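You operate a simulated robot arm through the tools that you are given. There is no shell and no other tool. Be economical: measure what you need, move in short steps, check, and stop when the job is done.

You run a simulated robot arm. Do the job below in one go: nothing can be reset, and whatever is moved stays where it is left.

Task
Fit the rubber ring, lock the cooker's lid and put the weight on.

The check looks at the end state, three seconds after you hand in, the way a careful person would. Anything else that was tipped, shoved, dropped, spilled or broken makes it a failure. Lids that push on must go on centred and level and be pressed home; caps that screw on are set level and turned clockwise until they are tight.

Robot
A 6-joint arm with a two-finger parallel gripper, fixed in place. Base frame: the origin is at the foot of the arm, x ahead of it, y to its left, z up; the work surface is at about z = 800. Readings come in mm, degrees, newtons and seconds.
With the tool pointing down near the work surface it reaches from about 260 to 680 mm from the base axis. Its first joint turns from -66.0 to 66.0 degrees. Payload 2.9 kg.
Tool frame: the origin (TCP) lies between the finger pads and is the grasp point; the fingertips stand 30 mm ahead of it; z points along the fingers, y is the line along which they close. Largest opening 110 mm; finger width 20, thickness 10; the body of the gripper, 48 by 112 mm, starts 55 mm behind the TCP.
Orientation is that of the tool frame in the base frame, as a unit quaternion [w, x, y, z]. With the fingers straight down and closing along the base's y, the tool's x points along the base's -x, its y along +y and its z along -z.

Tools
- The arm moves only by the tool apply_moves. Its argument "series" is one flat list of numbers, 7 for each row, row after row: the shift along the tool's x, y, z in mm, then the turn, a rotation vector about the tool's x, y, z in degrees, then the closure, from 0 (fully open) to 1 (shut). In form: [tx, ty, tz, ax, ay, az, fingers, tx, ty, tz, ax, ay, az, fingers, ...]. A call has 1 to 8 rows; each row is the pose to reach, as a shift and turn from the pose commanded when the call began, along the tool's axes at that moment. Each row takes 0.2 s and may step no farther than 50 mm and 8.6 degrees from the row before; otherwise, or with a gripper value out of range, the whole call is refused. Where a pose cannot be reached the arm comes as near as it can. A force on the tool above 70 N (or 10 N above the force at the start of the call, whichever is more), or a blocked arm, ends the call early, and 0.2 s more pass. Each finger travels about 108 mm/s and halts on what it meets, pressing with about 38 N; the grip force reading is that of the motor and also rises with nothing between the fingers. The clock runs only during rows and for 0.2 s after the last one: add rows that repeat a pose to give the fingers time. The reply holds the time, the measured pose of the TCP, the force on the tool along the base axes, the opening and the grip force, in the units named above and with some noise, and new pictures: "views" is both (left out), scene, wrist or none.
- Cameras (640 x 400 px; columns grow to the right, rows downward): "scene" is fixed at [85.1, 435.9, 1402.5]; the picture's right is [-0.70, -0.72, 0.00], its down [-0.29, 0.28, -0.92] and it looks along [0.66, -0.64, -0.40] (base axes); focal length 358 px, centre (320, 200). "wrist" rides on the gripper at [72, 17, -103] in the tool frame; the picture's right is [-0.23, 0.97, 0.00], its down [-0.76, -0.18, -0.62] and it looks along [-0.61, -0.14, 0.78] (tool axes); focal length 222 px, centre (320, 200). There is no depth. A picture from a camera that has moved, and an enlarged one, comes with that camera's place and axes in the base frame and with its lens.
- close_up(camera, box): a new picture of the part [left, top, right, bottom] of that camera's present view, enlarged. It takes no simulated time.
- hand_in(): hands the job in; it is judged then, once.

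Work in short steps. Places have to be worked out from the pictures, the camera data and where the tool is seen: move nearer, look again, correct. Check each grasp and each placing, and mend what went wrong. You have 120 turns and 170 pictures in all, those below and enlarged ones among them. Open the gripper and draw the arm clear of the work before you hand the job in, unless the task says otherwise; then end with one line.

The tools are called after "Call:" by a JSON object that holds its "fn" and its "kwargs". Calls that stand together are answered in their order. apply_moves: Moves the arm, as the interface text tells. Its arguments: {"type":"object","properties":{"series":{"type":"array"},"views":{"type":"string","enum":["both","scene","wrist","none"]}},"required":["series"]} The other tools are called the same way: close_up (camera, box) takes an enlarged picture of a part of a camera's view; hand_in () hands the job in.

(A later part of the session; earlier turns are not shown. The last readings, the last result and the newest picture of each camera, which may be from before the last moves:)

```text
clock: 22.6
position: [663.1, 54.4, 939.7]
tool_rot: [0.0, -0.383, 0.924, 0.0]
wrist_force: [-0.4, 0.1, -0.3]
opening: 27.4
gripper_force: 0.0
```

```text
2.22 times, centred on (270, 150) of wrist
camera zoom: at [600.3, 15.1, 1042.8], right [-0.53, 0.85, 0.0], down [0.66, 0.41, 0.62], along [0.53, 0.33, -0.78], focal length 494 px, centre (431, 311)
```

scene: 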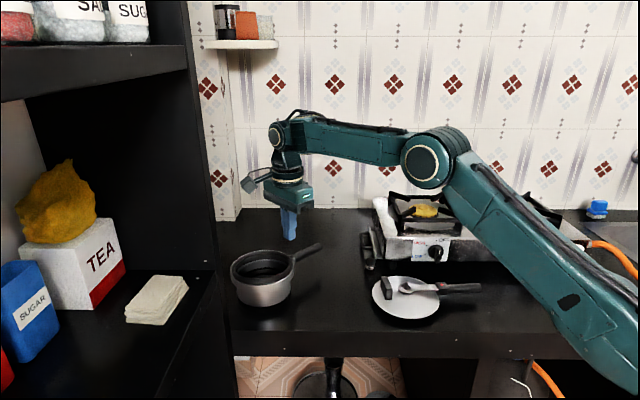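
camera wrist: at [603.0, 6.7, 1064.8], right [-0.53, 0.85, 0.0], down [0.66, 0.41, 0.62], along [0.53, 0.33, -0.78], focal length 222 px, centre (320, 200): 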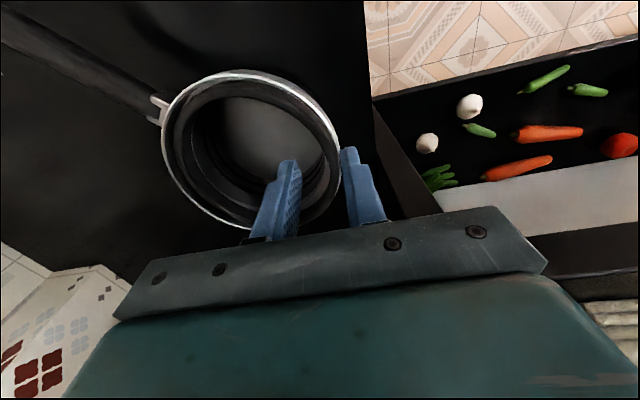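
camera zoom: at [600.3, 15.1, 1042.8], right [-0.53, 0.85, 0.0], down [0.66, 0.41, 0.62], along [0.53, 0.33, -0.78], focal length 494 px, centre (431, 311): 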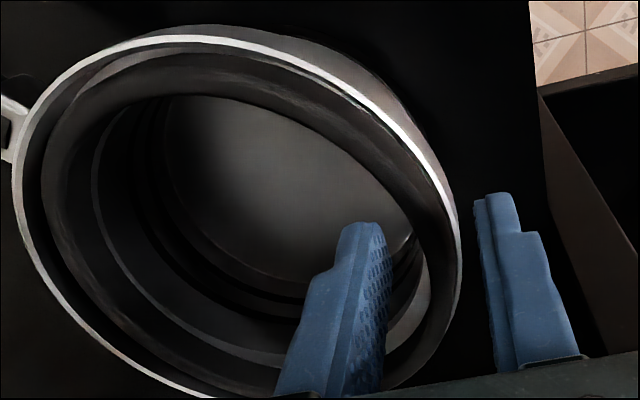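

The band is between the fingers. I lower 10 mm and close on the ring's raised front.

Call:
{"fn": "apply_moves", "kwargs": {"series": [0, 0, 10, 0, 0, 0, 0.75, 0, 0, 10, 0, 0, 0, 0.9, 0, 0, 10, 0, 0, 0, 1, 0, 0, 10, 0, 0, 0, 1], "views": "none"}}

Call:
{"fn": "close_up", "kwargs": {"camera": "scene", "box": [222, 220, 318, 295]}}

Call:
{"fn": "close_up", "kwargs": {"camera": "wrist", "box": [140, 60, 400, 240]}}

```text
clock: 23.6
position: [663.5, 54.9, 929.3]
tool_rot: [-0.001, -0.382, 0.924, 0.0]
wrist_force: [0.2, 0.9, -0.7]
opening: 5.6
gripper_force: 37.6
```

```text
5.33 times, centred on (270, 258) of scene
camera zoom: at [85.1, 435.9, 1402.5], right [-0.7, -0.72, 0.0], down [-0.29, 0.28, -0.92], along [0.66, -0.64, -0.4], focal length 1907 px, centre (587, -107)
```

zoom: 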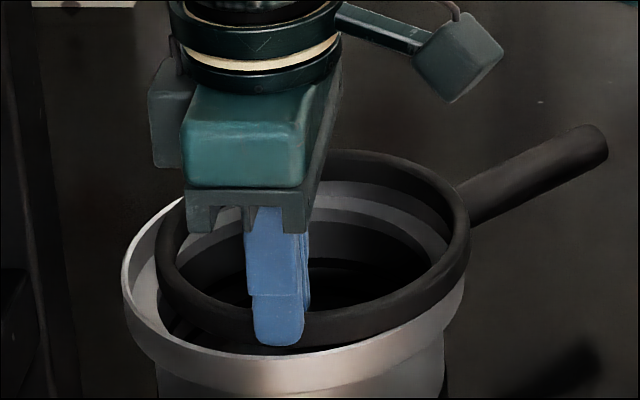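

```text
2.22 times, centred on (270, 150) of wrist
camera zoom: at [599.8, 15.0, 1032.3], right [-0.53, 0.85, 0.0], down [0.66, 0.41, 0.62], along [0.53, 0.33, -0.78], focal length 494 px, centre (431, 311)
```

zoom: 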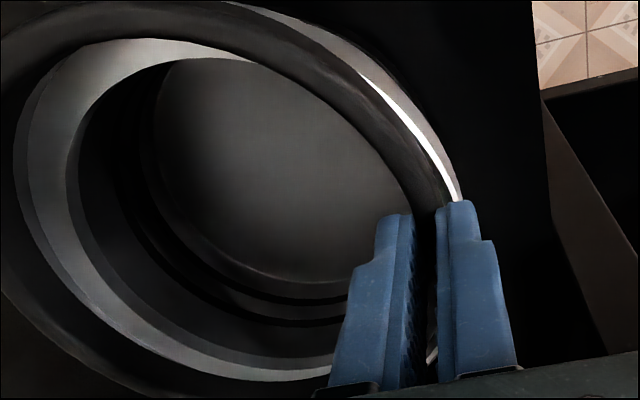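

Closing squared the ring to the fingers, moving it sideways (and nudged the pot ~6 mm). I lift the ring clear and realign freshly.

Call:
{"fn": "apply_moves", "kwargs": {"series": [0, 0, -10, 0, 0, 0, 1, 0, 0, -30, 0, 0, 0, 1, 0, 0, -30, 0, 0, 0, 1], "views": "wrist"}}

Call:
{"fn": "close_up", "kwargs": {"camera": "scene", "box": [222, 210, 318, 300]}}

```text
clock: 24.4
position: [662.4, 53.8, 959.2]
tool_rot: [0.0, -0.383, 0.924, 0.0]
wrist_force: [-0.1, 0.1, -0.4]
opening: 5.7
gripper_force: 37.8
camera wrist: at [598.9, 14.8, 1062.8], right [-0.53, 0.85, 0.0], down [0.66, 0.41, 0.62], along [0.53, 0.33, -0.78], focal length 222 px, centre (320, 200)
```

wrist: 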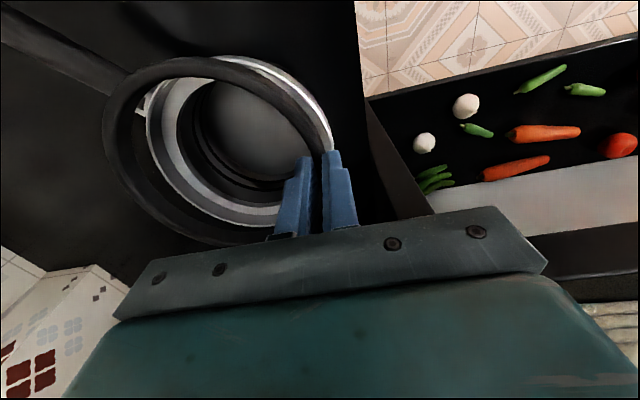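

```text
4.44 times, centred on (270, 255) of scene
camera zoom: at [85.1, 435.9, 1402.5], right [-0.7, -0.72, 0.0], down [-0.29, 0.28, -0.92], along [0.66, -0.64, -0.4], focal length 1589 px, centre (542, -44)
```

zoom: 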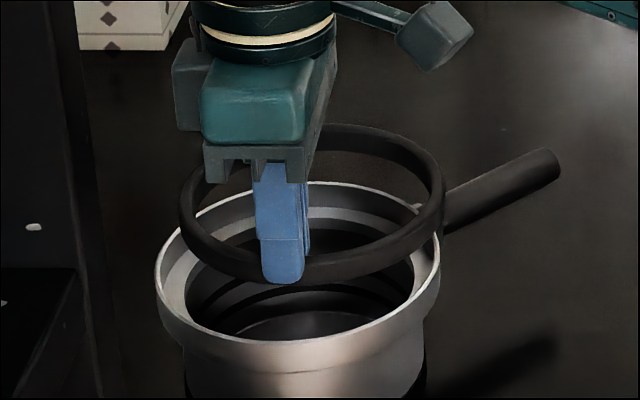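

Call:
{"fn": "close_up", "kwargs": {"camera": "wrist", "box": [80, 40, 360, 250]}}

```text
1.90 times, centred on (220, 145) of wrist
camera zoom: at [598.9, 14.8, 1062.8], right [-0.53, 0.85, 0.0], down [0.66, 0.41, 0.62], along [0.53, 0.33, -0.78], focal length 423 px, centre (510, 305)
```

zoom: 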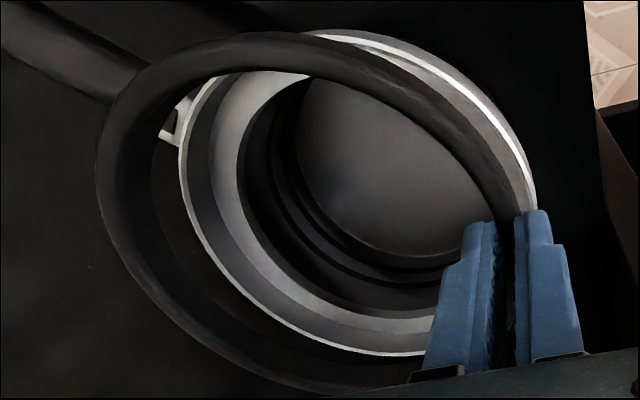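

Circle fits give pot centre ≈(714, 10) and ring centre ≈(706, 2); I move the ring by (+8, +8) while lowering 15 mm.

Call:
{"fn": "apply_moves", "kwargs": {"series": [-6, 0, 8, 0, 0, 0, 1, -11.3, 0, 15, 0, 0, 0, 1, -11.3, 0, 15, 0, 0, 0, 1], "views": "none"}}

Call:
{"fn": "close_up", "kwargs": {"camera": "scene", "box": [222, 220, 318, 295]}}

Call:
{"fn": "close_up", "kwargs": {"camera": "wrist", "box": [80, 40, 360, 250]}}

```text
clock: 25.2
position: [671.5, 62.3, 944.7]
tool_rot: [0.0, -0.382, 0.924, -0.001]
wrist_force: [0.3, 0.1, 0.3]
opening: 5.6
gripper_force: 38.2
```

```text
5.33 times, centred on (270, 258) of scene
camera zoom: at [85.1, 435.9, 1402.5], right [-0.7, -0.72, 0.0], down [-0.29, 0.28, -0.92], along [0.66, -0.64, -0.4], focal length 1907 px, centre (587, -107)
```

zoom: 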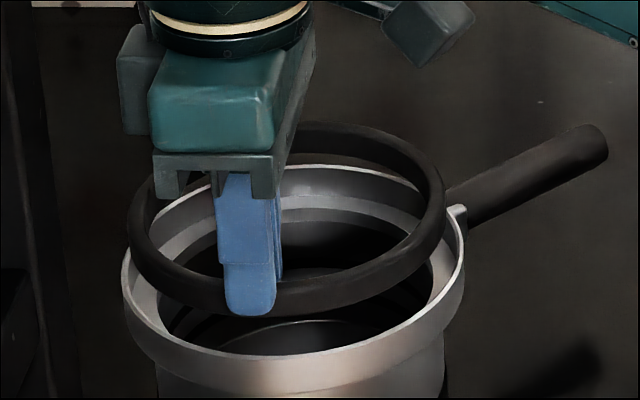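

```text
1.90 times, centred on (220, 145) of wrist
camera zoom: at [607.4, 22.8, 1047.9], right [-0.53, 0.85, 0.0], down [0.66, 0.41, 0.62], along [0.53, 0.33, -0.78], focal length 423 px, centre (510, 305)
```

zoom: 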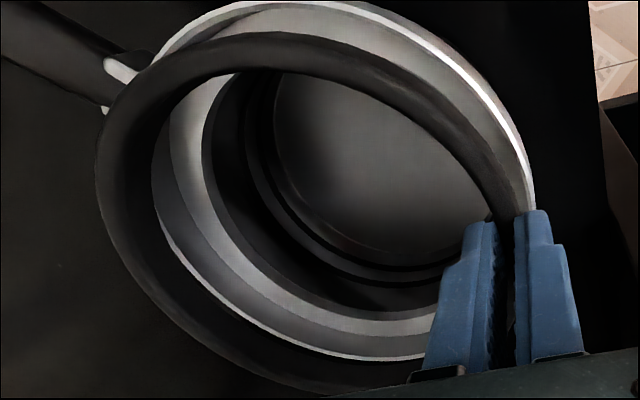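

Ring and pot now agree within ~1.5 mm. I make a 1.5 mm correction and lower 14 mm.

Call:
{"fn": "apply_moves", "kwargs": {"series": [1.5, 0, 7, 0, 0, 0, 1, 1.5, 0, 12, 0, 0, 0, 1, 1.5, 0, 15, 0, 0, 0, 1], "views": "none"}}

Call:
{"fn": "close_up", "kwargs": {"camera": "scene", "box": [222, 220, 318, 295]}}

Call:
{"fn": "close_up", "kwargs": {"camera": "wrist", "box": [80, 40, 360, 250]}}

```text
clock: 26.0
position: [670.9, 62.1, 930.0]
tool_rot: [0.001, -0.382, 0.924, 0.0]
wrist_force: [0.5, -0.1, -0.9]
opening: 5.6
gripper_force: 38.0
```

```text
5.33 times, centred on (270, 258) of scene
camera zoom: at [85.1, 435.9, 1402.5], right [-0.7, -0.72, 0.0], down [-0.29, 0.28, -0.92], along [0.66, -0.64, -0.4], focal length 1907 px, centre (587, -107)
```

zoom: 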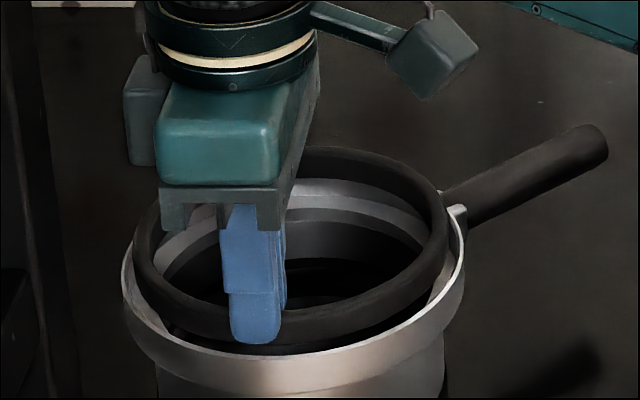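

```text
1.90 times, centred on (220, 145) of wrist
camera zoom: at [606.5, 22.2, 1033.5], right [-0.53, 0.85, 0.0], down [0.66, 0.41, 0.62], along [0.53, 0.33, -0.78], focal length 423 px, centre (510, 305)
```

zoom: 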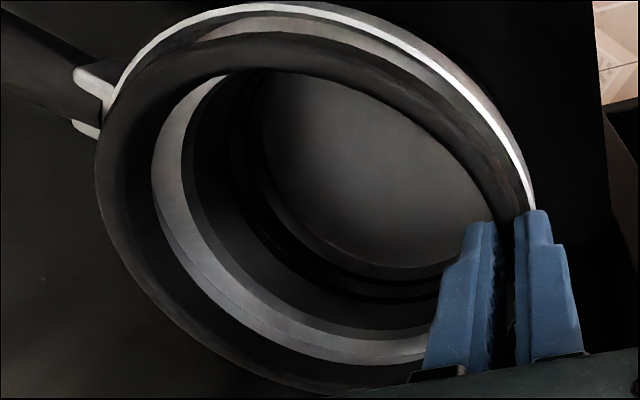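

Concentric in both views. I lower the last few millimetres gently.

Call:
{"fn": "apply_moves", "kwargs": {"series": [0.5, 0, 2, 0, 0, 0, 1, 0.5, 0, 4, 0, 0, 0, 1], "views": "none"}}

Call:
{"fn": "close_up", "kwargs": {"camera": "scene", "box": [222, 220, 318, 295]}}

Call:
{"fn": "close_up", "kwargs": {"camera": "wrist", "box": [80, 40, 360, 250]}}

```text
clock: 26.6
position: [670.1, 60.6, 926.0]
tool_rot: [0.0, -0.383, 0.924, 0.0]
wrist_force: [-0.2, 0.6, -0.2]
opening: 5.4
gripper_force: 37.7
```

```text
5.33 times, centred on (270, 258) of scene
camera zoom: at [85.1, 435.9, 1402.5], right [-0.7, -0.72, 0.0], down [-0.29, 0.28, -0.92], along [0.66, -0.64, -0.4], focal length 1907 px, centre (587, -107)
```

zoom: 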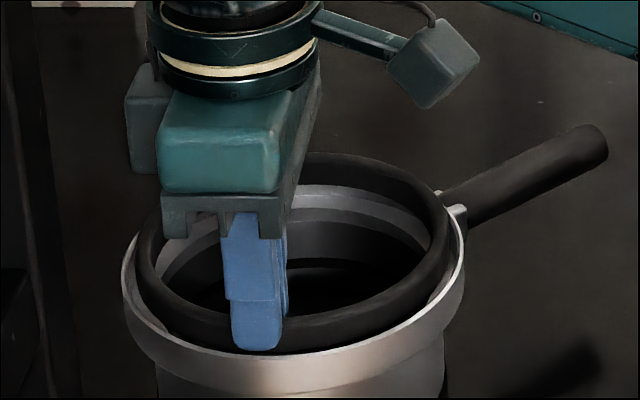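

```text
1.90 times, centred on (220, 145) of wrist
camera zoom: at [606.9, 21.4, 1029.2], right [-0.53, 0.85, 0.0], down [0.66, 0.41, 0.62], along [0.53, 0.33, -0.78], focal length 423 px, centre (510, 305)
```

zoom: 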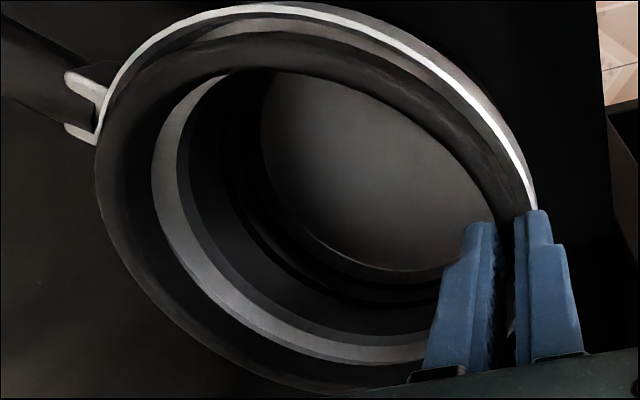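

No contact yet and columns match exactly. I continue down in 2 mm steps.

Call:
{"fn": "apply_moves", "kwargs": {"series": [0, 0, 2, 0, 0, 0, 1, 0, 0, 4, 0, 0, 0, 1, 0, 0, 6, 0, 0, 0, 1], "views": "none"}}

Call:
{"fn": "close_up", "kwargs": {"camera": "scene", "box": [222, 220, 318, 295]}}

Call:
{"fn": "close_up", "kwargs": {"camera": "wrist", "box": [80, 40, 360, 250]}}

```text
clock: 27.4
position: [668.6, 61.0, 920.1]
tool_rot: [0.001, -0.383, 0.924, 0.0]
wrist_force: [-0.4, 0.2, -0.5]
opening: 5.6
gripper_force: 37.9
```

```text
5.33 times, centred on (270, 258) of scene
camera zoom: at [85.1, 435.9, 1402.5], right [-0.7, -0.72, 0.0], down [-0.29, 0.28, -0.92], along [0.66, -0.64, -0.4], focal length 1907 px, centre (587, -107)
```

zoom: 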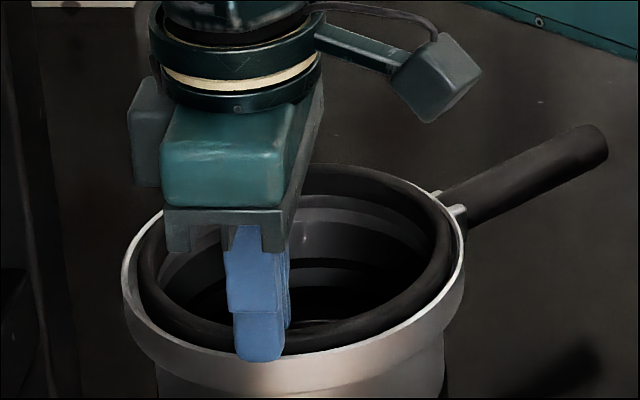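

```text
1.90 times, centred on (220, 145) of wrist
camera zoom: at [606.2, 21.1, 1023.2], right [-0.53, 0.85, 0.0], down [0.66, 0.41, 0.62], along [0.53, 0.33, -0.78], focal length 423 px, centre (510, 305)
```

zoom: 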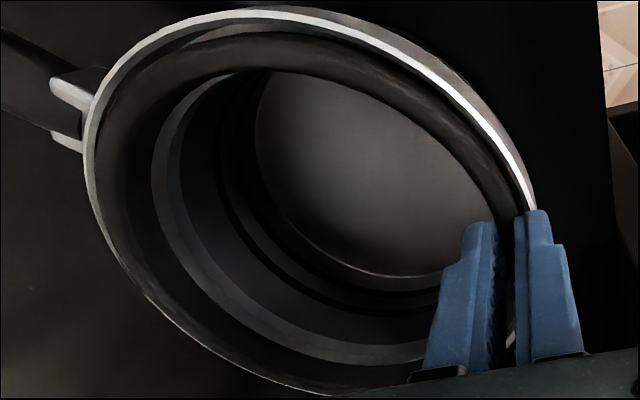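

The ring is well inside the recess with no force. I open just a crack to release it.

Call:
{"fn": "apply_moves", "kwargs": {"series": [0, 0, 0, 0, 0, 0, 0.92, 0, 0, 0, 0, 0, 0, 0.91, 0, 0, -8, 0, 0, 0, 0.91, 0, 0, -30, 0, 0, 0, 0.9, 0, 0, -60, 0, 0, 0, 0.9, 20, 0, -90, 0, 0, 0, 0.9], "views": "none"}}

Call:
{"fn": "close_up", "kwargs": {"camera": "scene", "box": [236, 246, 310, 292]}}

Call:
{"fn": "close_up", "kwargs": {"camera": "wrist", "box": [80, 40, 360, 250]}}

```text
clock: 28.8
position: [654.0, 48.0, 1009.3]
tool_rot: [0.0, -0.383, 0.924, 0.0]
wrist_force: [-0.3, 0.1, 1.1]
opening: 11.2
gripper_force: 0.1
```

```text
8.65 times, centred on (273, 269) of scene
camera zoom: at [85.1, 435.9, 1402.5], right [-0.7, -0.72, 0.0], down [-0.29, 0.28, -0.92], along [0.66, -0.64, -0.4], focal length 3092 px, centre (726, -397)
```

zoom: 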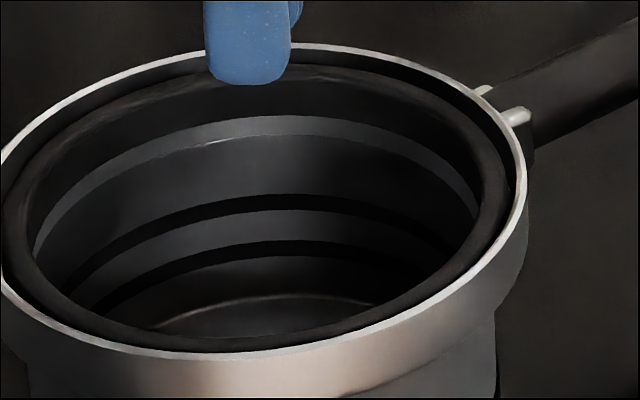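

```text
1.90 times, centred on (220, 145) of wrist
camera zoom: at [591.8, 7.8, 1112.0], right [-0.53, 0.85, 0.0], down [0.66, 0.41, 0.62], along [0.53, 0.33, -0.78], focal length 423 px, centre (510, 305)
```

zoom: 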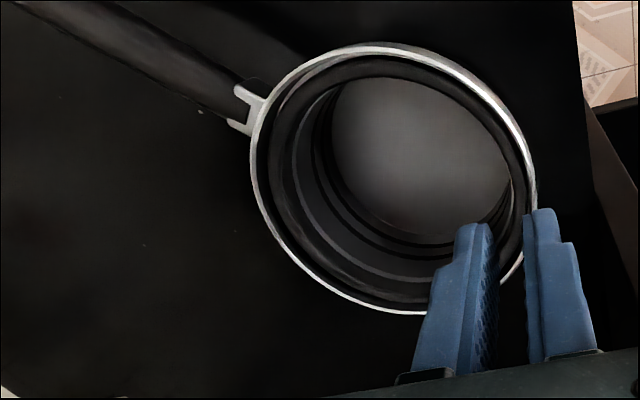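

The ring now lies flat on its ledge all round; the pot centre is ≈(714, 10). Next the lid: I move above its grip block, turning the tool.

Call:
{"fn": "apply_moves", "kwargs": {"series": [35, -4, -5, 0, 0, 8.5, 0.9, 70, -8, -10, 0, 0, 17, 0.8, 105, -11, -15, 0, 0, 25.5, 0.6, 139, -15, -20, 0, 0, 34, 0.6, 173, -19, -25, 0, 0, 42.5, 0.6, 208, -22, -30, 0, 0, 51, 0.5, 242, -26, -35, 0, 0, 59.5, 0.5, 277, -30, -40, 0, 0, 68, 0.5], "views": "none"}}

Call:
{"fn": "apply_moves", "kwargs": {"series": [0, 0, 0, 0, 0, 6, 0.5, 0, 0, 0, 0, 0, 11, 0.5]}}

```text
clock: 30.6
position: [480.6, -170.7, 1049.8]
tool_rot: [0.0, 0.2, 0.98, 0.0]
wrist_force: [0.0, -0.3, 0.2]
opening: 54.9
gripper_force: 0.1
```

```text
clock: 31.2
position: [480.9, -170.6, 1050.2]
tool_rot: [0.0, 0.293, 0.956, 0.001]
wrist_force: [0.2, -0.4, -0.1]
opening: 55.1
gripper_force: 0.0
camera wrist: at [430.3, -116.0, 1153.0], right [0.73, 0.68, 0.0], down [0.53, -0.57, 0.62], along [0.42, -0.46, -0.78], focal length 222 px, centre (320, 200)
```

scene: 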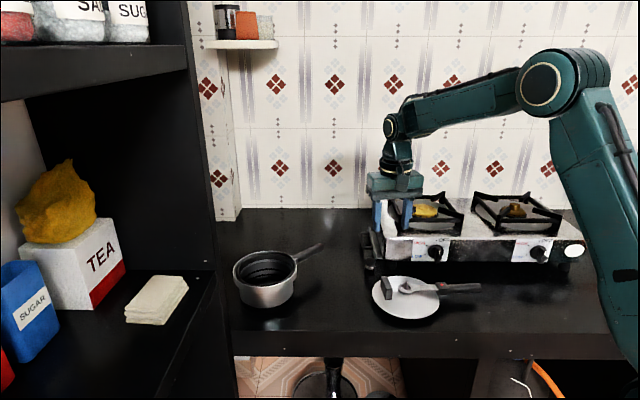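
wrist: 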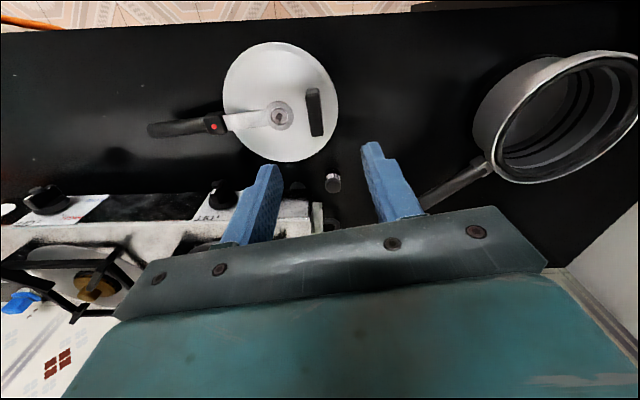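

Call:
{"fn": "close_up", "kwargs": {"camera": "wrist", "box": [130, 30, 370, 200]}}

Call:
{"fn": "close_up", "kwargs": {"camera": "scene", "box": [350, 240, 490, 330]}}

```text
2.35 times, centred on (250, 115) of wrist
camera zoom: at [430.3, -116.0, 1153.0], right [0.73, 0.68, 0.0], down [0.53, -0.57, 0.62], along [0.42, -0.46, -0.78], focal length 523 px, centre (485, 400)
```

zoom: 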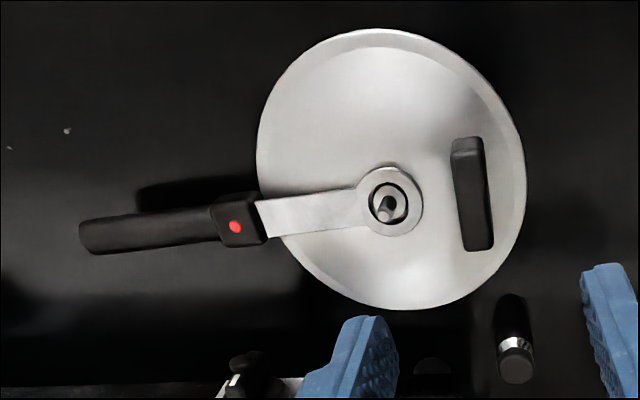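

```text
4.44 times, centred on (420, 285) of scene
camera zoom: at [85.1, 435.9, 1402.5], right [-0.7, -0.72, 0.0], down [-0.29, 0.28, -0.92], along [0.66, -0.64, -0.4], focal length 1589 px, centre (-124, -178)
```

zoom: 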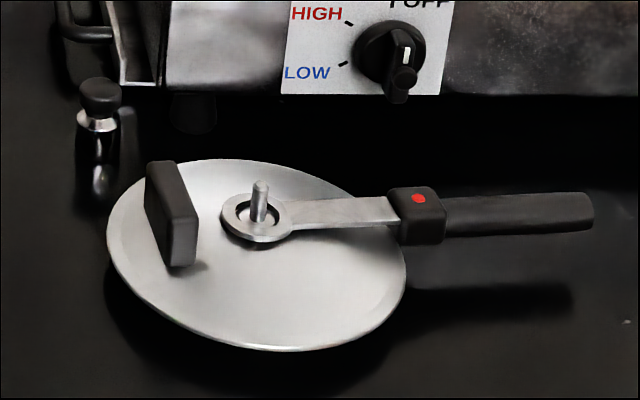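

The grip block's top is centred near (488, -190), its thickness axis at ≈49°, lid centre ≈(456, -230), handle at ≈-131°; the pot's handle is at about -91°. I align the yaw and come down over the block.

Call:
{"fn": "apply_moves", "kwargs": {"series": [-8, -6, 30, 0, 0, 3, 0.55, -17, -11.6, 60, 0, 0, 6.5, 0.6, -17, -11.6, 80, 0, 0, 6.5, 0.62], "views": "none"}}

Call:
{"fn": "apply_moves", "kwargs": {"series": [0, 0, 10, 0, -6, 0, 0.62, 0, 0, 20, 0, -12, 0, 0.62, 0, 0, 30, 0, -18, 0, 0.62]}}

```text
clock: 32.0
position: [487.8, -190.7, 970.4]
tool_rot: [0.0, 0.346, 0.938, 0.0]
wrist_force: [-0.8, 0.0, -0.7]
opening: 41.8
gripper_force: 0.0
```

```text
clock: 32.8
position: [488.9, -190.0, 940.7]
tool_rot: [0.149, 0.342, 0.926, -0.055]
wrist_force: [-0.6, 0.0, 0.6]
opening: 41.8
gripper_force: 0.0
camera wrist: at [422.4, -111.6, 1016.0], right [0.8, 0.6, 0.07], down [0.29, -0.48, 0.83], along [0.53, -0.64, -0.55], focal length 222 px, centre (320, 200)
```

scene: 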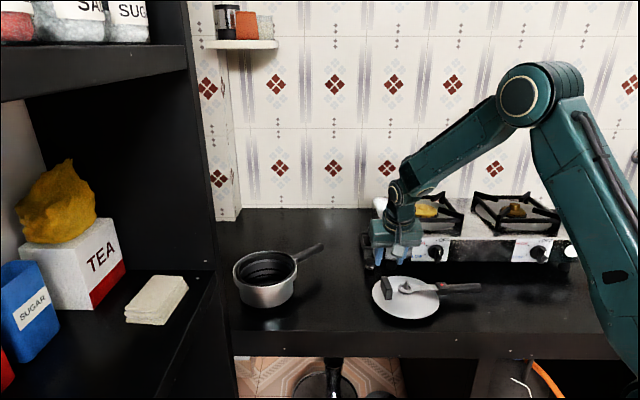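
wrist: 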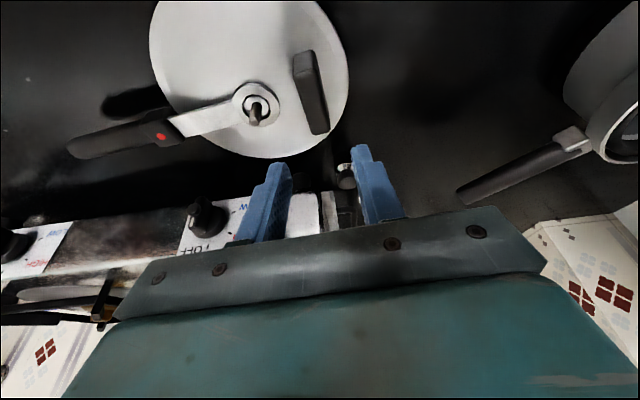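

Call:
{"fn": "close_up", "kwargs": {"camera": "scene", "box": [350, 220, 470, 310]}}

Call:
{"fn": "close_up", "kwargs": {"camera": "wrist", "box": [140, 0, 420, 220]}}

```text
4.44 times, centred on (410, 265) of scene
camera zoom: at [85.1, 435.9, 1402.5], right [-0.7, -0.72, 0.0], down [-0.29, 0.28, -0.92], along [0.66, -0.64, -0.4], focal length 1589 px, centre (-80, -89)
```

zoom: 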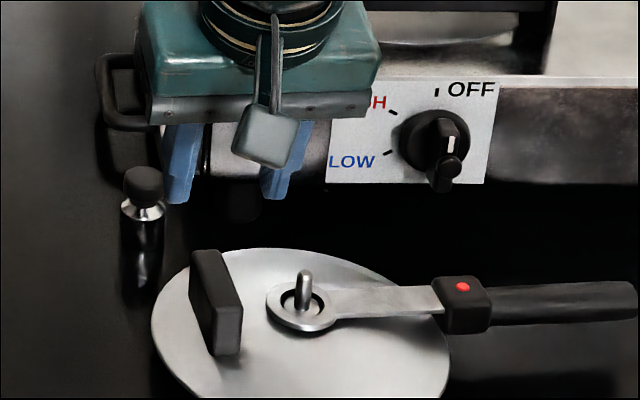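

```text
1.82 times, centred on (280, 110) of wrist
camera zoom: at [422.4, -111.6, 1016.0], right [0.8, 0.6, 0.07], down [0.29, -0.48, 0.83], along [0.53, -0.64, -0.55], focal length 404 px, centre (393, 364)
```

zoom: 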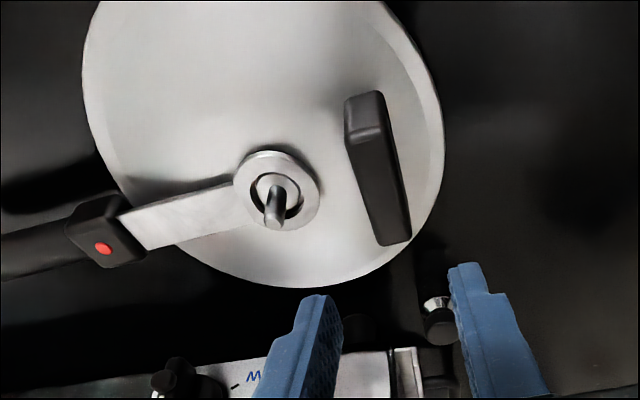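

Block top is at (488, -189), z≈860, 30 mm tall. I go down to straddle it, stopping part-way to check.

Call:
{"fn": "apply_moves", "kwargs": {"series": [10, 0, 23, 0, 0, 0, 0.62, 20, 0, 46, 0, 0, 0, 0.62, 24, 0, 56, 0, 0, 0, 0.62], "views": "wrist"}}

Call:
{"fn": "close_up", "kwargs": {"camera": "scene", "box": [350, 220, 470, 310]}}

```text
clock: 33.6
position: [485.6, -184.4, 878.6]
tool_rot: [0.146, 0.342, 0.927, -0.054]
wrist_force: [0.5, 0.0, -0.5]
opening: 41.8
gripper_force: 0.1
camera wrist: at [419.2, -107.2, 954.0], right [0.8, 0.6, 0.07], down [0.29, -0.48, 0.83], along [0.53, -0.64, -0.56], focal length 222 px, centre (320, 200)
```

wrist: 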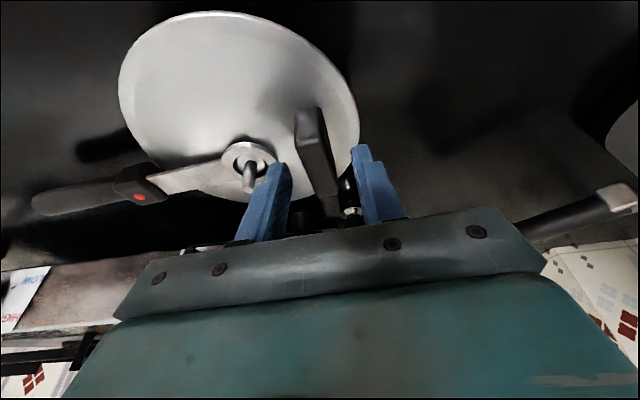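

```text
4.44 times, centred on (410, 265) of scene
camera zoom: at [85.1, 435.9, 1402.5], right [-0.7, -0.72, 0.0], down [-0.29, 0.28, -0.92], along [0.66, -0.64, -0.4], focal length 1589 px, centre (-80, -89)
```

zoom: 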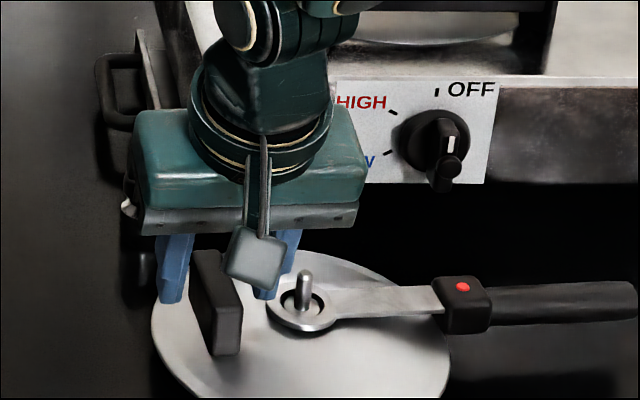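

The block is between the fingers, slightly nearer the left one. I shift 2 mm, narrow, lower to the lid and then close.

Call:
{"fn": "apply_moves", "kwargs": {"series": [0, 2, 0, 0, 0, 0, 0.7, 3, 2, 7, 0, 0, 0, 0.72, 5, 2, 12.5, 0, 0, 0, 0.72, 5, 2, 12.5, 0, 0, 0, 1, 5, 2, 12.5, 0, 0, 0, 1], "views": "wrist"}}

Call:
{"fn": "close_up", "kwargs": {"camera": "scene", "box": [350, 220, 470, 310]}}

```text
clock: 34.8
position: [483.9, -183.0, 864.6]
tool_rot: [0.147, 0.342, 0.927, -0.054]
wrist_force: [-1.2, -1.6, 1.4]
opening: 17.6
gripper_force: 38.4
camera wrist: at [418.6, -105.1, 941.3], right [0.8, 0.6, 0.07], down [0.29, -0.48, 0.83], along [0.53, -0.64, -0.56], focal length 222 px, centre (320, 200)
```

wrist: 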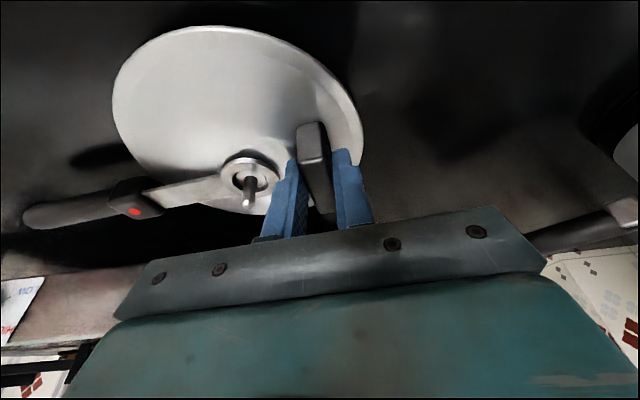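

```text
4.44 times, centred on (410, 265) of scene
camera zoom: at [85.1, 435.8, 1402.5], right [-0.7, -0.72, 0.0], down [-0.29, 0.28, -0.92], along [0.66, -0.64, -0.4], focal length 1589 px, centre (-80, -89)
```

zoom: 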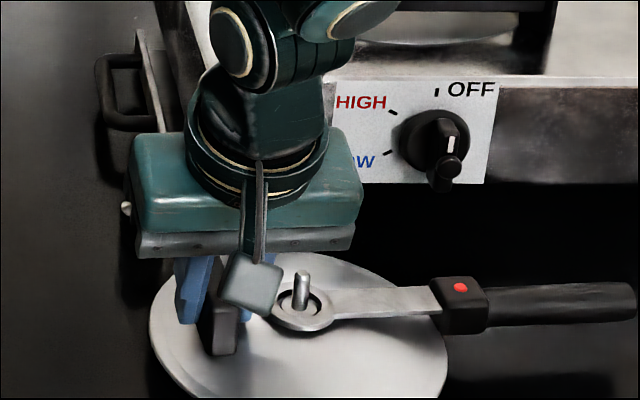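

Gripped (17.6 mm). I lift straight up gently and check that the lid stays level.

Call:
{"fn": "apply_moves", "kwargs": {"series": [-3.1, 0, -9.5, 0, 0, 0, 1, -6.2, 0, -19, 0, 0, 0, 1, -15.5, 0, -47.5, 0, 0, 0, 1, -15.5, 0, -47.5, 0, 0, 0, 1], "views": "wrist"}}

Call:
{"fn": "close_up", "kwargs": {"camera": "scene", "box": [340, 190, 500, 310]}}

```text
clock: 35.8
position: [484.9, -183.5, 915.7]
tool_rot: [0.147, 0.342, 0.927, -0.054]
wrist_force: [0.5, 0.4, -3.7]
opening: 17.9
gripper_force: 38.6
camera wrist: at [419.9, -105.3, 991.2], right [0.8, 0.6, 0.07], down [0.29, -0.48, 0.83], along [0.53, -0.64, -0.56], focal length 222 px, centre (320, 200)
```

wrist: 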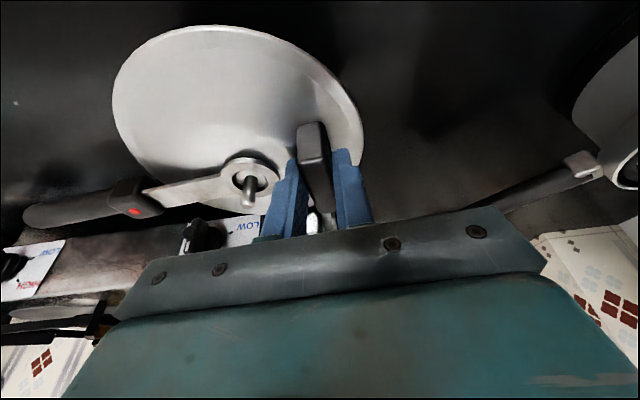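

```text
3.33 times, centred on (420, 250) of scene
camera zoom: at [85.2, 435.8, 1402.5], right [-0.7, -0.72, 0.0], down [-0.29, 0.28, -0.92], along [0.66, -0.64, -0.4], focal length 1192 px, centre (-13, 33)
```

zoom: 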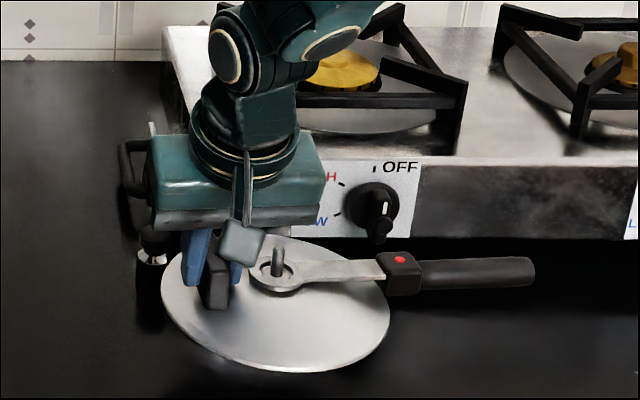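

The lid hangs level (≈0.37 kg). I raise it and carry it toward the pot, turning it so its handle will be about 35° counter-clockwise of the pot's handle.

Call:
{"fn": "apply_moves", "kwargs": {"series": [-14.6, 0, -44.8, 0, 0, 0, 1, -29.1, 0, -89.5, -2.48, 0, -7.61, 1, -28.4, 45, -89.7, -5.12, 0, -15.69, 1, -27.7, 90, -90, -7.75, 0, -23.8, 1, -27, 135, -90.2, -10.4, 0, -31.9, 1, -26.3, 180, -90.4, -13, 0, -39.9, 1, -25.6, 225, -90.6, -15.7, 0, -48, 1, -24.9, 270, -90.8, -18.3, 0, -56.1, 1]}}

```text
clock: 37.6
position: [657.7, 25.0, 1007.9]
tool_rot: [0.154, -0.161, 0.975, 0.027]
wrist_force: [-0.3, 1.0, -3.1]
opening: 17.8
gripper_force: 38.2
camera wrist: at [556.3, 8.2, 1084.7], right [-0.11, 0.99, 0.07], down [0.56, 0.0, 0.83], along [0.82, 0.13, -0.56], focal length 222 px, centre (320, 200)
```

scene: 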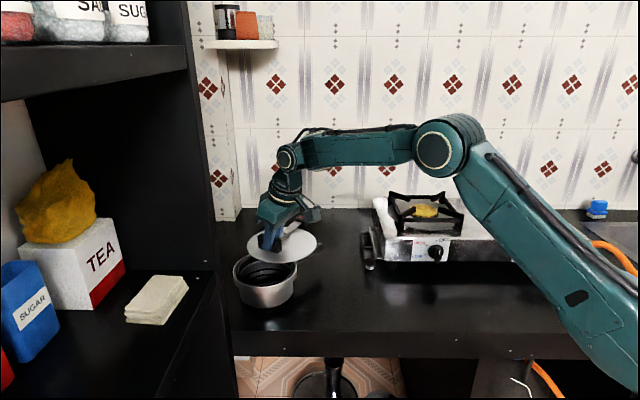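
wrist: 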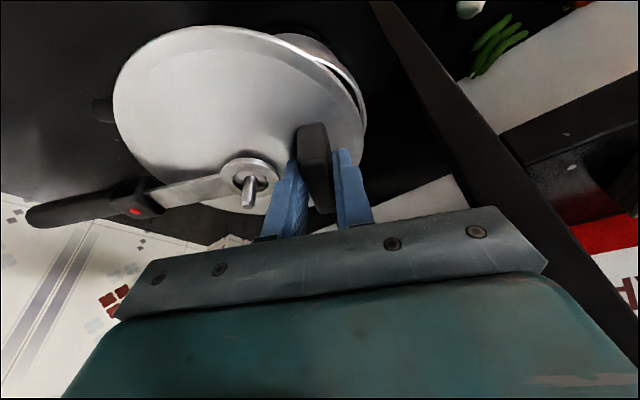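

Call:
{"fn": "apply_moves", "kwargs": {"series": [-8.5, 8, 15, -2.47, 0, -7.62, 1, -17.1, 15.8, 29.8, -4.94, 0, -15.25, 1, -17.1, 15.8, 29.8, -4.94, 0, -15.25, 1], "views": "wrist"}}

Call:
{"fn": "close_up", "kwargs": {"camera": "scene", "box": [210, 200, 350, 310]}}

```text
clock: 38.4
position: [676.6, 48.1, 986.6]
tool_rot: [0.149, -0.294, 0.943, 0.046]
wrist_force: [-0.8, 0.3, -4.1]
opening: 17.5
gripper_force: 38.0
camera wrist: at [583.3, 4.2, 1062.0], right [-0.38, 0.92, 0.07], down [0.54, 0.16, 0.83], along [0.75, 0.35, -0.56], focal length 222 px, centre (320, 200)
```

wrist: 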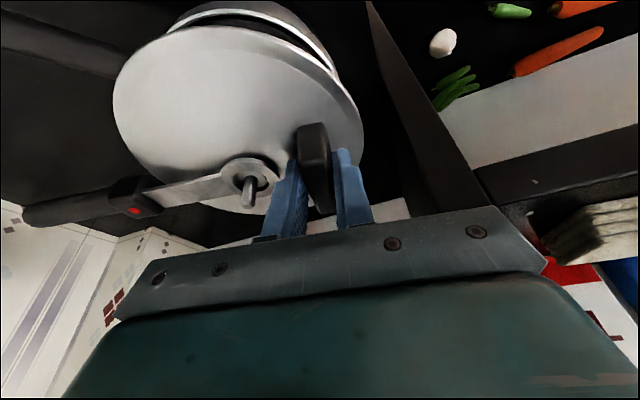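

```text
3.64 times, centred on (280, 255) of scene
camera zoom: at [85.2, 435.9, 1402.5], right [-0.7, -0.72, 0.0], down [-0.29, 0.28, -0.92], along [0.66, -0.64, -0.4], focal length 1300 px, centre (466, 0)
```

zoom: 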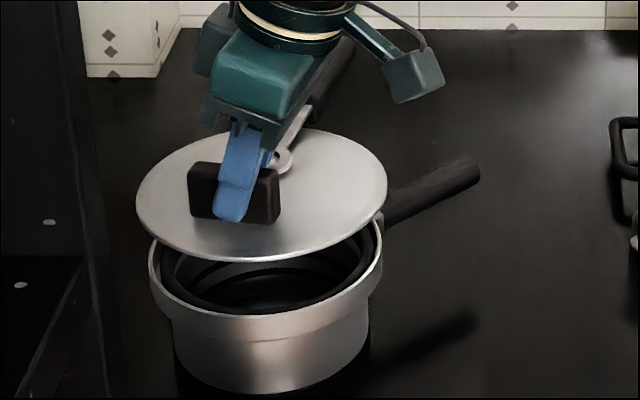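

Lid centre reads ≈(710.5, 12.5) against the pot's (714, 10.5). I correct by (3.5, -2.5) and lower 30 mm.

Call:
{"fn": "apply_moves", "kwargs": {"series": [4, -2, 15, 0, 0, 0, 1, 7.85, -4, 29, 0, 0, 0, 1, 7.85, -4, 29, 0, 0, 0, 1], "views": "wrist"}}

Call:
{"fn": "close_up", "kwargs": {"camera": "scene", "box": [222, 220, 318, 295]}}

```text
clock: 39.2
position: [679.5, 45.2, 958.2]
tool_rot: [0.151, -0.293, 0.943, 0.047]
wrist_force: [-0.3, 0.1, -3.3]
opening: 17.5
gripper_force: 38.0
camera wrist: at [587.8, 2.4, 1033.1], right [-0.37, 0.92, 0.07], down [0.54, 0.15, 0.83], along [0.76, 0.35, -0.56], focal length 222 px, centre (320, 200)
```

wrist: 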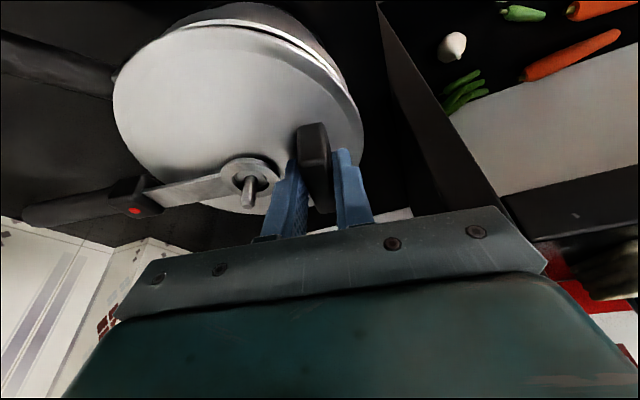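

```text
5.33 times, centred on (270, 258) of scene
camera zoom: at [85.2, 435.9, 1402.5], right [-0.7, -0.72, 0.0], down [-0.29, 0.28, -0.92], along [0.66, -0.64, -0.4], focal length 1907 px, centre (587, -107)
```

zoom: 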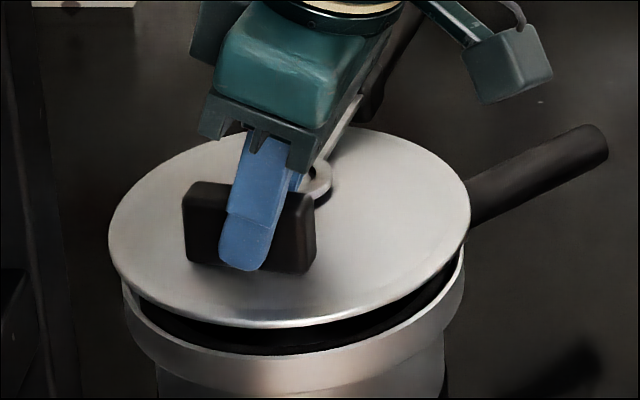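

Lateral and depth both match well. I lower in small steps until contact.

Call:
{"fn": "apply_moves", "kwargs": {"series": [1.2, 0, 4, 0, 0, 0, 1, 2.5, 0, 8, 0, 0, 0, 1, 3.7, 0, 12, 0, 0, 0, 1, 4.6, 0, 15, 0, 0, 0, 1], "views": "wrist"}}

Call:
{"fn": "close_up", "kwargs": {"camera": "scene", "box": [222, 220, 318, 295]}}

```text
clock: 40.2
position: [679.6, 45.4, 939.7]
tool_rot: [0.149, -0.293, 0.943, 0.046]
wrist_force: [-0.2, 0.1, -3.6]
opening: 17.8
gripper_force: 37.8
camera wrist: at [587.3, 1.6, 1015.9], right [-0.37, 0.92, 0.07], down [0.54, 0.15, 0.83], along [0.75, 0.35, -0.56], focal length 222 px, centre (320, 200)
```

wrist: 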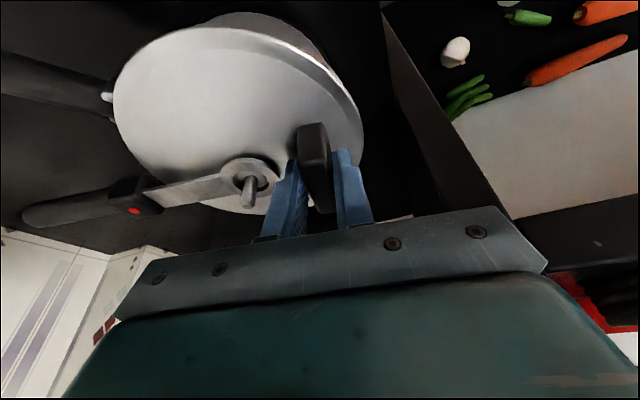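

```text
5.33 times, centred on (270, 258) of scene
camera zoom: at [85.2, 435.9, 1402.5], right [-0.7, -0.72, 0.0], down [-0.29, 0.28, -0.92], along [0.66, -0.64, -0.4], focal length 1907 px, centre (587, -107)
```

zoom: 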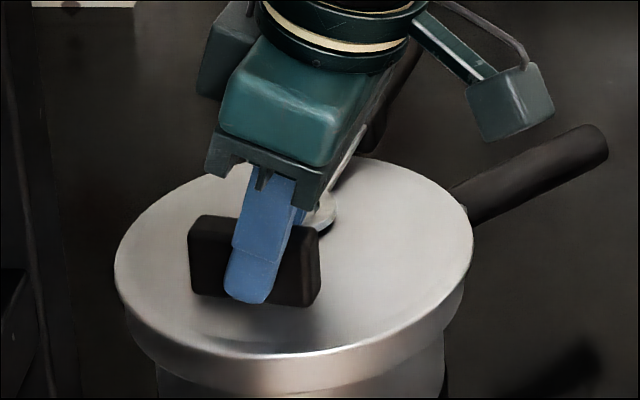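

Still no contact and well centred. I continue down in 2 mm steps.

Call:
{"fn": "apply_moves", "kwargs": {"series": [0.6, 0, 2, 0, 0, 0, 1, 1.2, 0, 4, 0, 0, 0, 1, 1.8, 0, 6, 0, 0, 0, 1, 2.5, 0, 8, 0, 0, 0, 1, 3.1, 0, 10, 0, 0, 0, 1], "views": "wrist"}}

Call:
{"fn": "close_up", "kwargs": {"camera": "scene", "box": [222, 220, 318, 295]}}

```text
clock: 41.4
position: [681.5, 45.5, 939.3]
tool_rot: [0.156, -0.295, 0.942, 0.045]
wrist_force: [-18.8, -0.1, 45.9]
opening: 17.8
gripper_force: 38.2
camera wrist: at [587.4, 1.7, 1012.9], right [-0.38, 0.92, 0.07], down [0.53, 0.15, 0.84], along [0.76, 0.35, -0.55], focal length 222 px, centre (320, 200)
```

wrist: 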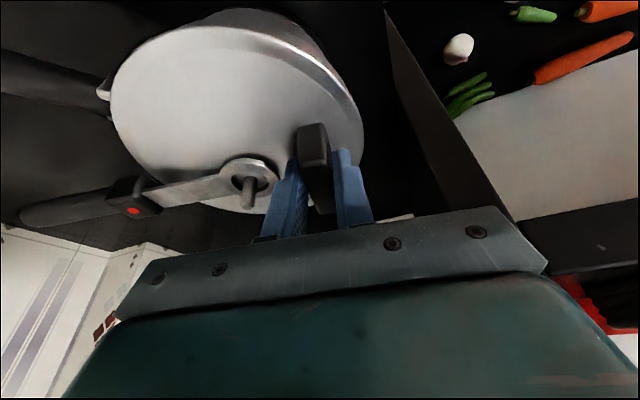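

```text
5.33 times, centred on (270, 258) of scene
camera zoom: at [83.6, 435.8, 1402.6], right [-0.7, -0.72, 0.0], down [-0.29, 0.28, -0.92], along [0.66, -0.64, -0.4], focal length 1907 px, centre (587, -107)
```

zoom: 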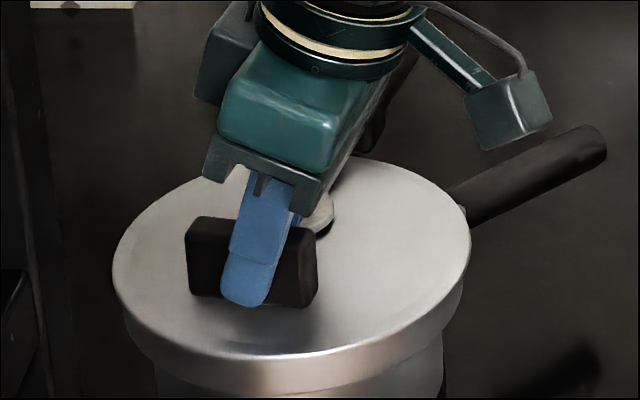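

The lid rests on the rim (46 N contact). I ease the load and check from the reading.

Call:
{"fn": "apply_moves", "kwargs": {"series": [-0.9, 0, -2.8, 0, 0, 0, 1, -0.9, 0, -2.8, 0, 0, 0, 1], "views": "none"}}

Call:
{"fn": "close_up", "kwargs": {"camera": "scene", "box": [230, 240, 310, 300]}}

Call:
{"fn": "close_up", "kwargs": {"camera": "wrist", "box": [0, 0, 400, 240]}}

```text
clock: 42.0
position: [681.3, 46.4, 938.1]
tool_rot: [0.155, -0.294, 0.942, 0.046]
wrist_force: [-6.9, 2.6, 30.8]
opening: 17.5
gripper_force: 38.1
```

```text
6.67 times, centred on (270, 270) of scene
camera zoom: at [84.2, 435.9, 1402.5], right [-0.7, -0.72, 0.0], down [-0.29, 0.28, -0.92], along [0.66, -0.64, -0.4], focal length 2383 px, centre (653, -267)
```

zoom: 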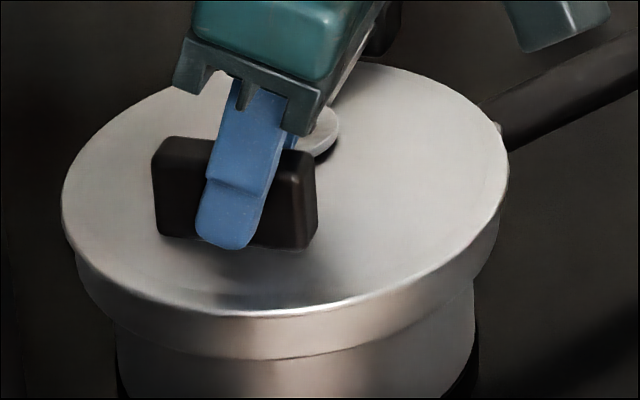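

```text
1.60 times, centred on (200, 120) of wrist
camera zoom: at [588.0, 1.8, 1013.2], right [-0.38, 0.92, 0.07], down [0.53, 0.15, 0.83], along [0.76, 0.35, -0.55], focal length 355 px, centre (512, 328)
```

zoom: 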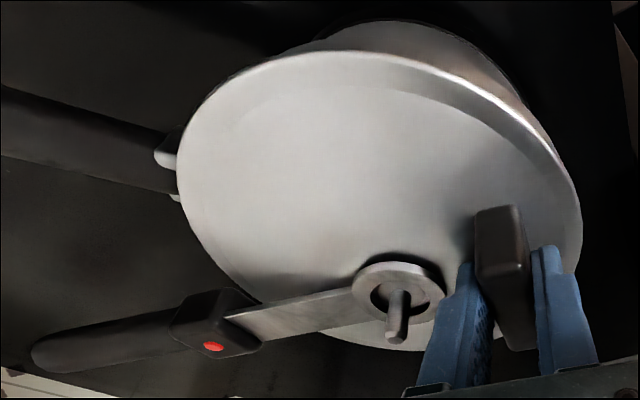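

The lid is seated and centred. I reduce the load a bit more and turn the lid clockwise about the pot's axis by 16°, then look.

Call:
{"fn": "apply_moves", "kwargs": {"series": [-0.9, 0, -2.5, 0, 0, 0, 1, -4.2, 0.3, -1.4, 1.23, 0, 3.8, 1, -7.6, 0.6, -0.4, 2.46, 0, 7.61, 1, -10.9, 0.5, 0.7, 3.7, 0, 11.4, 1, -14.2, 0.3, 1.8, 4.93, 0, 15.2, 1], "views": "wrist"}}

Call:
{"fn": "close_up", "kwargs": {"camera": "scene", "box": [222, 220, 334, 304]}}

```text
clock: 43.2
position: [692.3, 53.0, 939.1]
tool_rot: [0.155, -0.158, 0.975, 0.026]
wrist_force: [-3.2, -2.8, 22.5]
opening: 17.7
gripper_force: 38.2
camera wrist: at [590.8, 36.2, 1013.9], right [-0.1, 0.99, 0.07], down [0.56, 0.0, 0.83], along [0.82, 0.13, -0.55], focal length 222 px, centre (320, 200)
```

wrist: 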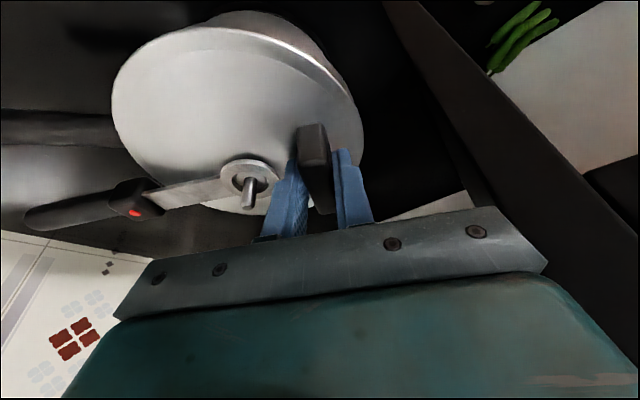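

```text
4.76 times, centred on (278, 262) of scene
camera zoom: at [84.5, 435.7, 1402.5], right [-0.7, -0.72, 0.0], down [-0.29, 0.28, -0.92], along [0.66, -0.64, -0.4], focal length 1702 px, centre (520, -95)
```

zoom: 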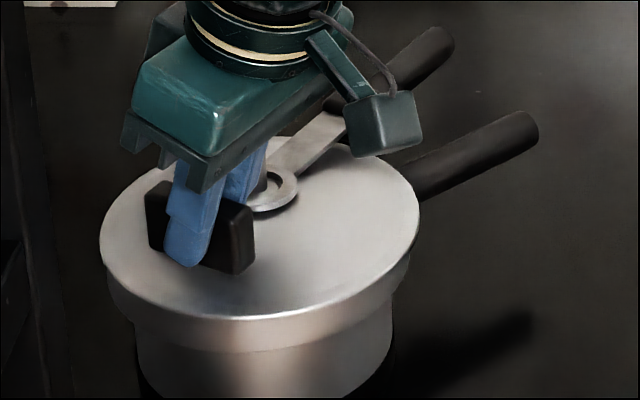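

The lid turns while the pot stays put. I continue another 16°.

Call:
{"fn": "apply_moves", "kwargs": {"series": [-3.4, 0.4, 1.1, 1.24, 0, 3.8, 1, -6.7, 0.7, 2.2, 2.48, 0, 7.6, 1, -10, 0.6, 3.3, 3.7, 0, 11.4, 1, -13.35, 0.4, 4.35, 4.96, 0, 15.2, 1], "views": "wrist"}}

Call:
{"fn": "close_up", "kwargs": {"camera": "scene", "box": [222, 220, 350, 304]}}

```text
clock: 44.2
position: [703.9, 58.8, 939.5]
tool_rot: [0.159, -0.023, 0.987, 0.004]
wrist_force: [-2.9, -1.2, 22.4]
opening: 17.9
gripper_force: 38.2
camera wrist: at [602.3, 70.8, 1014.0], right [0.17, 0.98, 0.07], down [0.54, -0.15, 0.83], along [0.83, -0.1, -0.55], focal length 222 px, centre (320, 200)
```

wrist: 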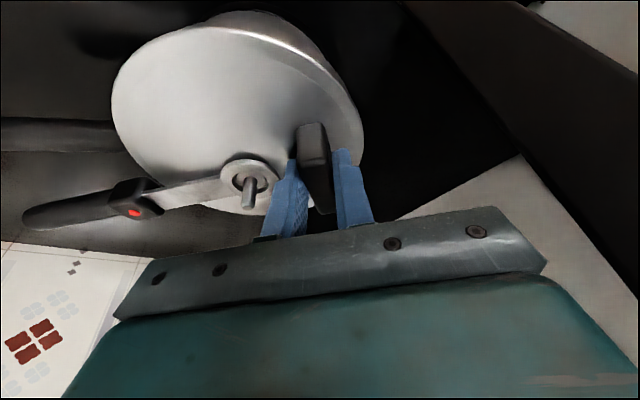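

```text
4.76 times, centred on (286, 262) of scene
camera zoom: at [84.5, 435.8, 1402.5], right [-0.7, -0.72, 0.0], down [-0.29, 0.28, -0.92], along [0.66, -0.64, -0.4], focal length 1702 px, centre (482, -95)
```

zoom: 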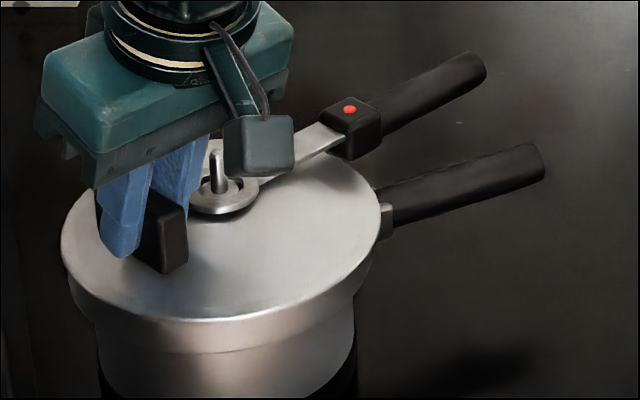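

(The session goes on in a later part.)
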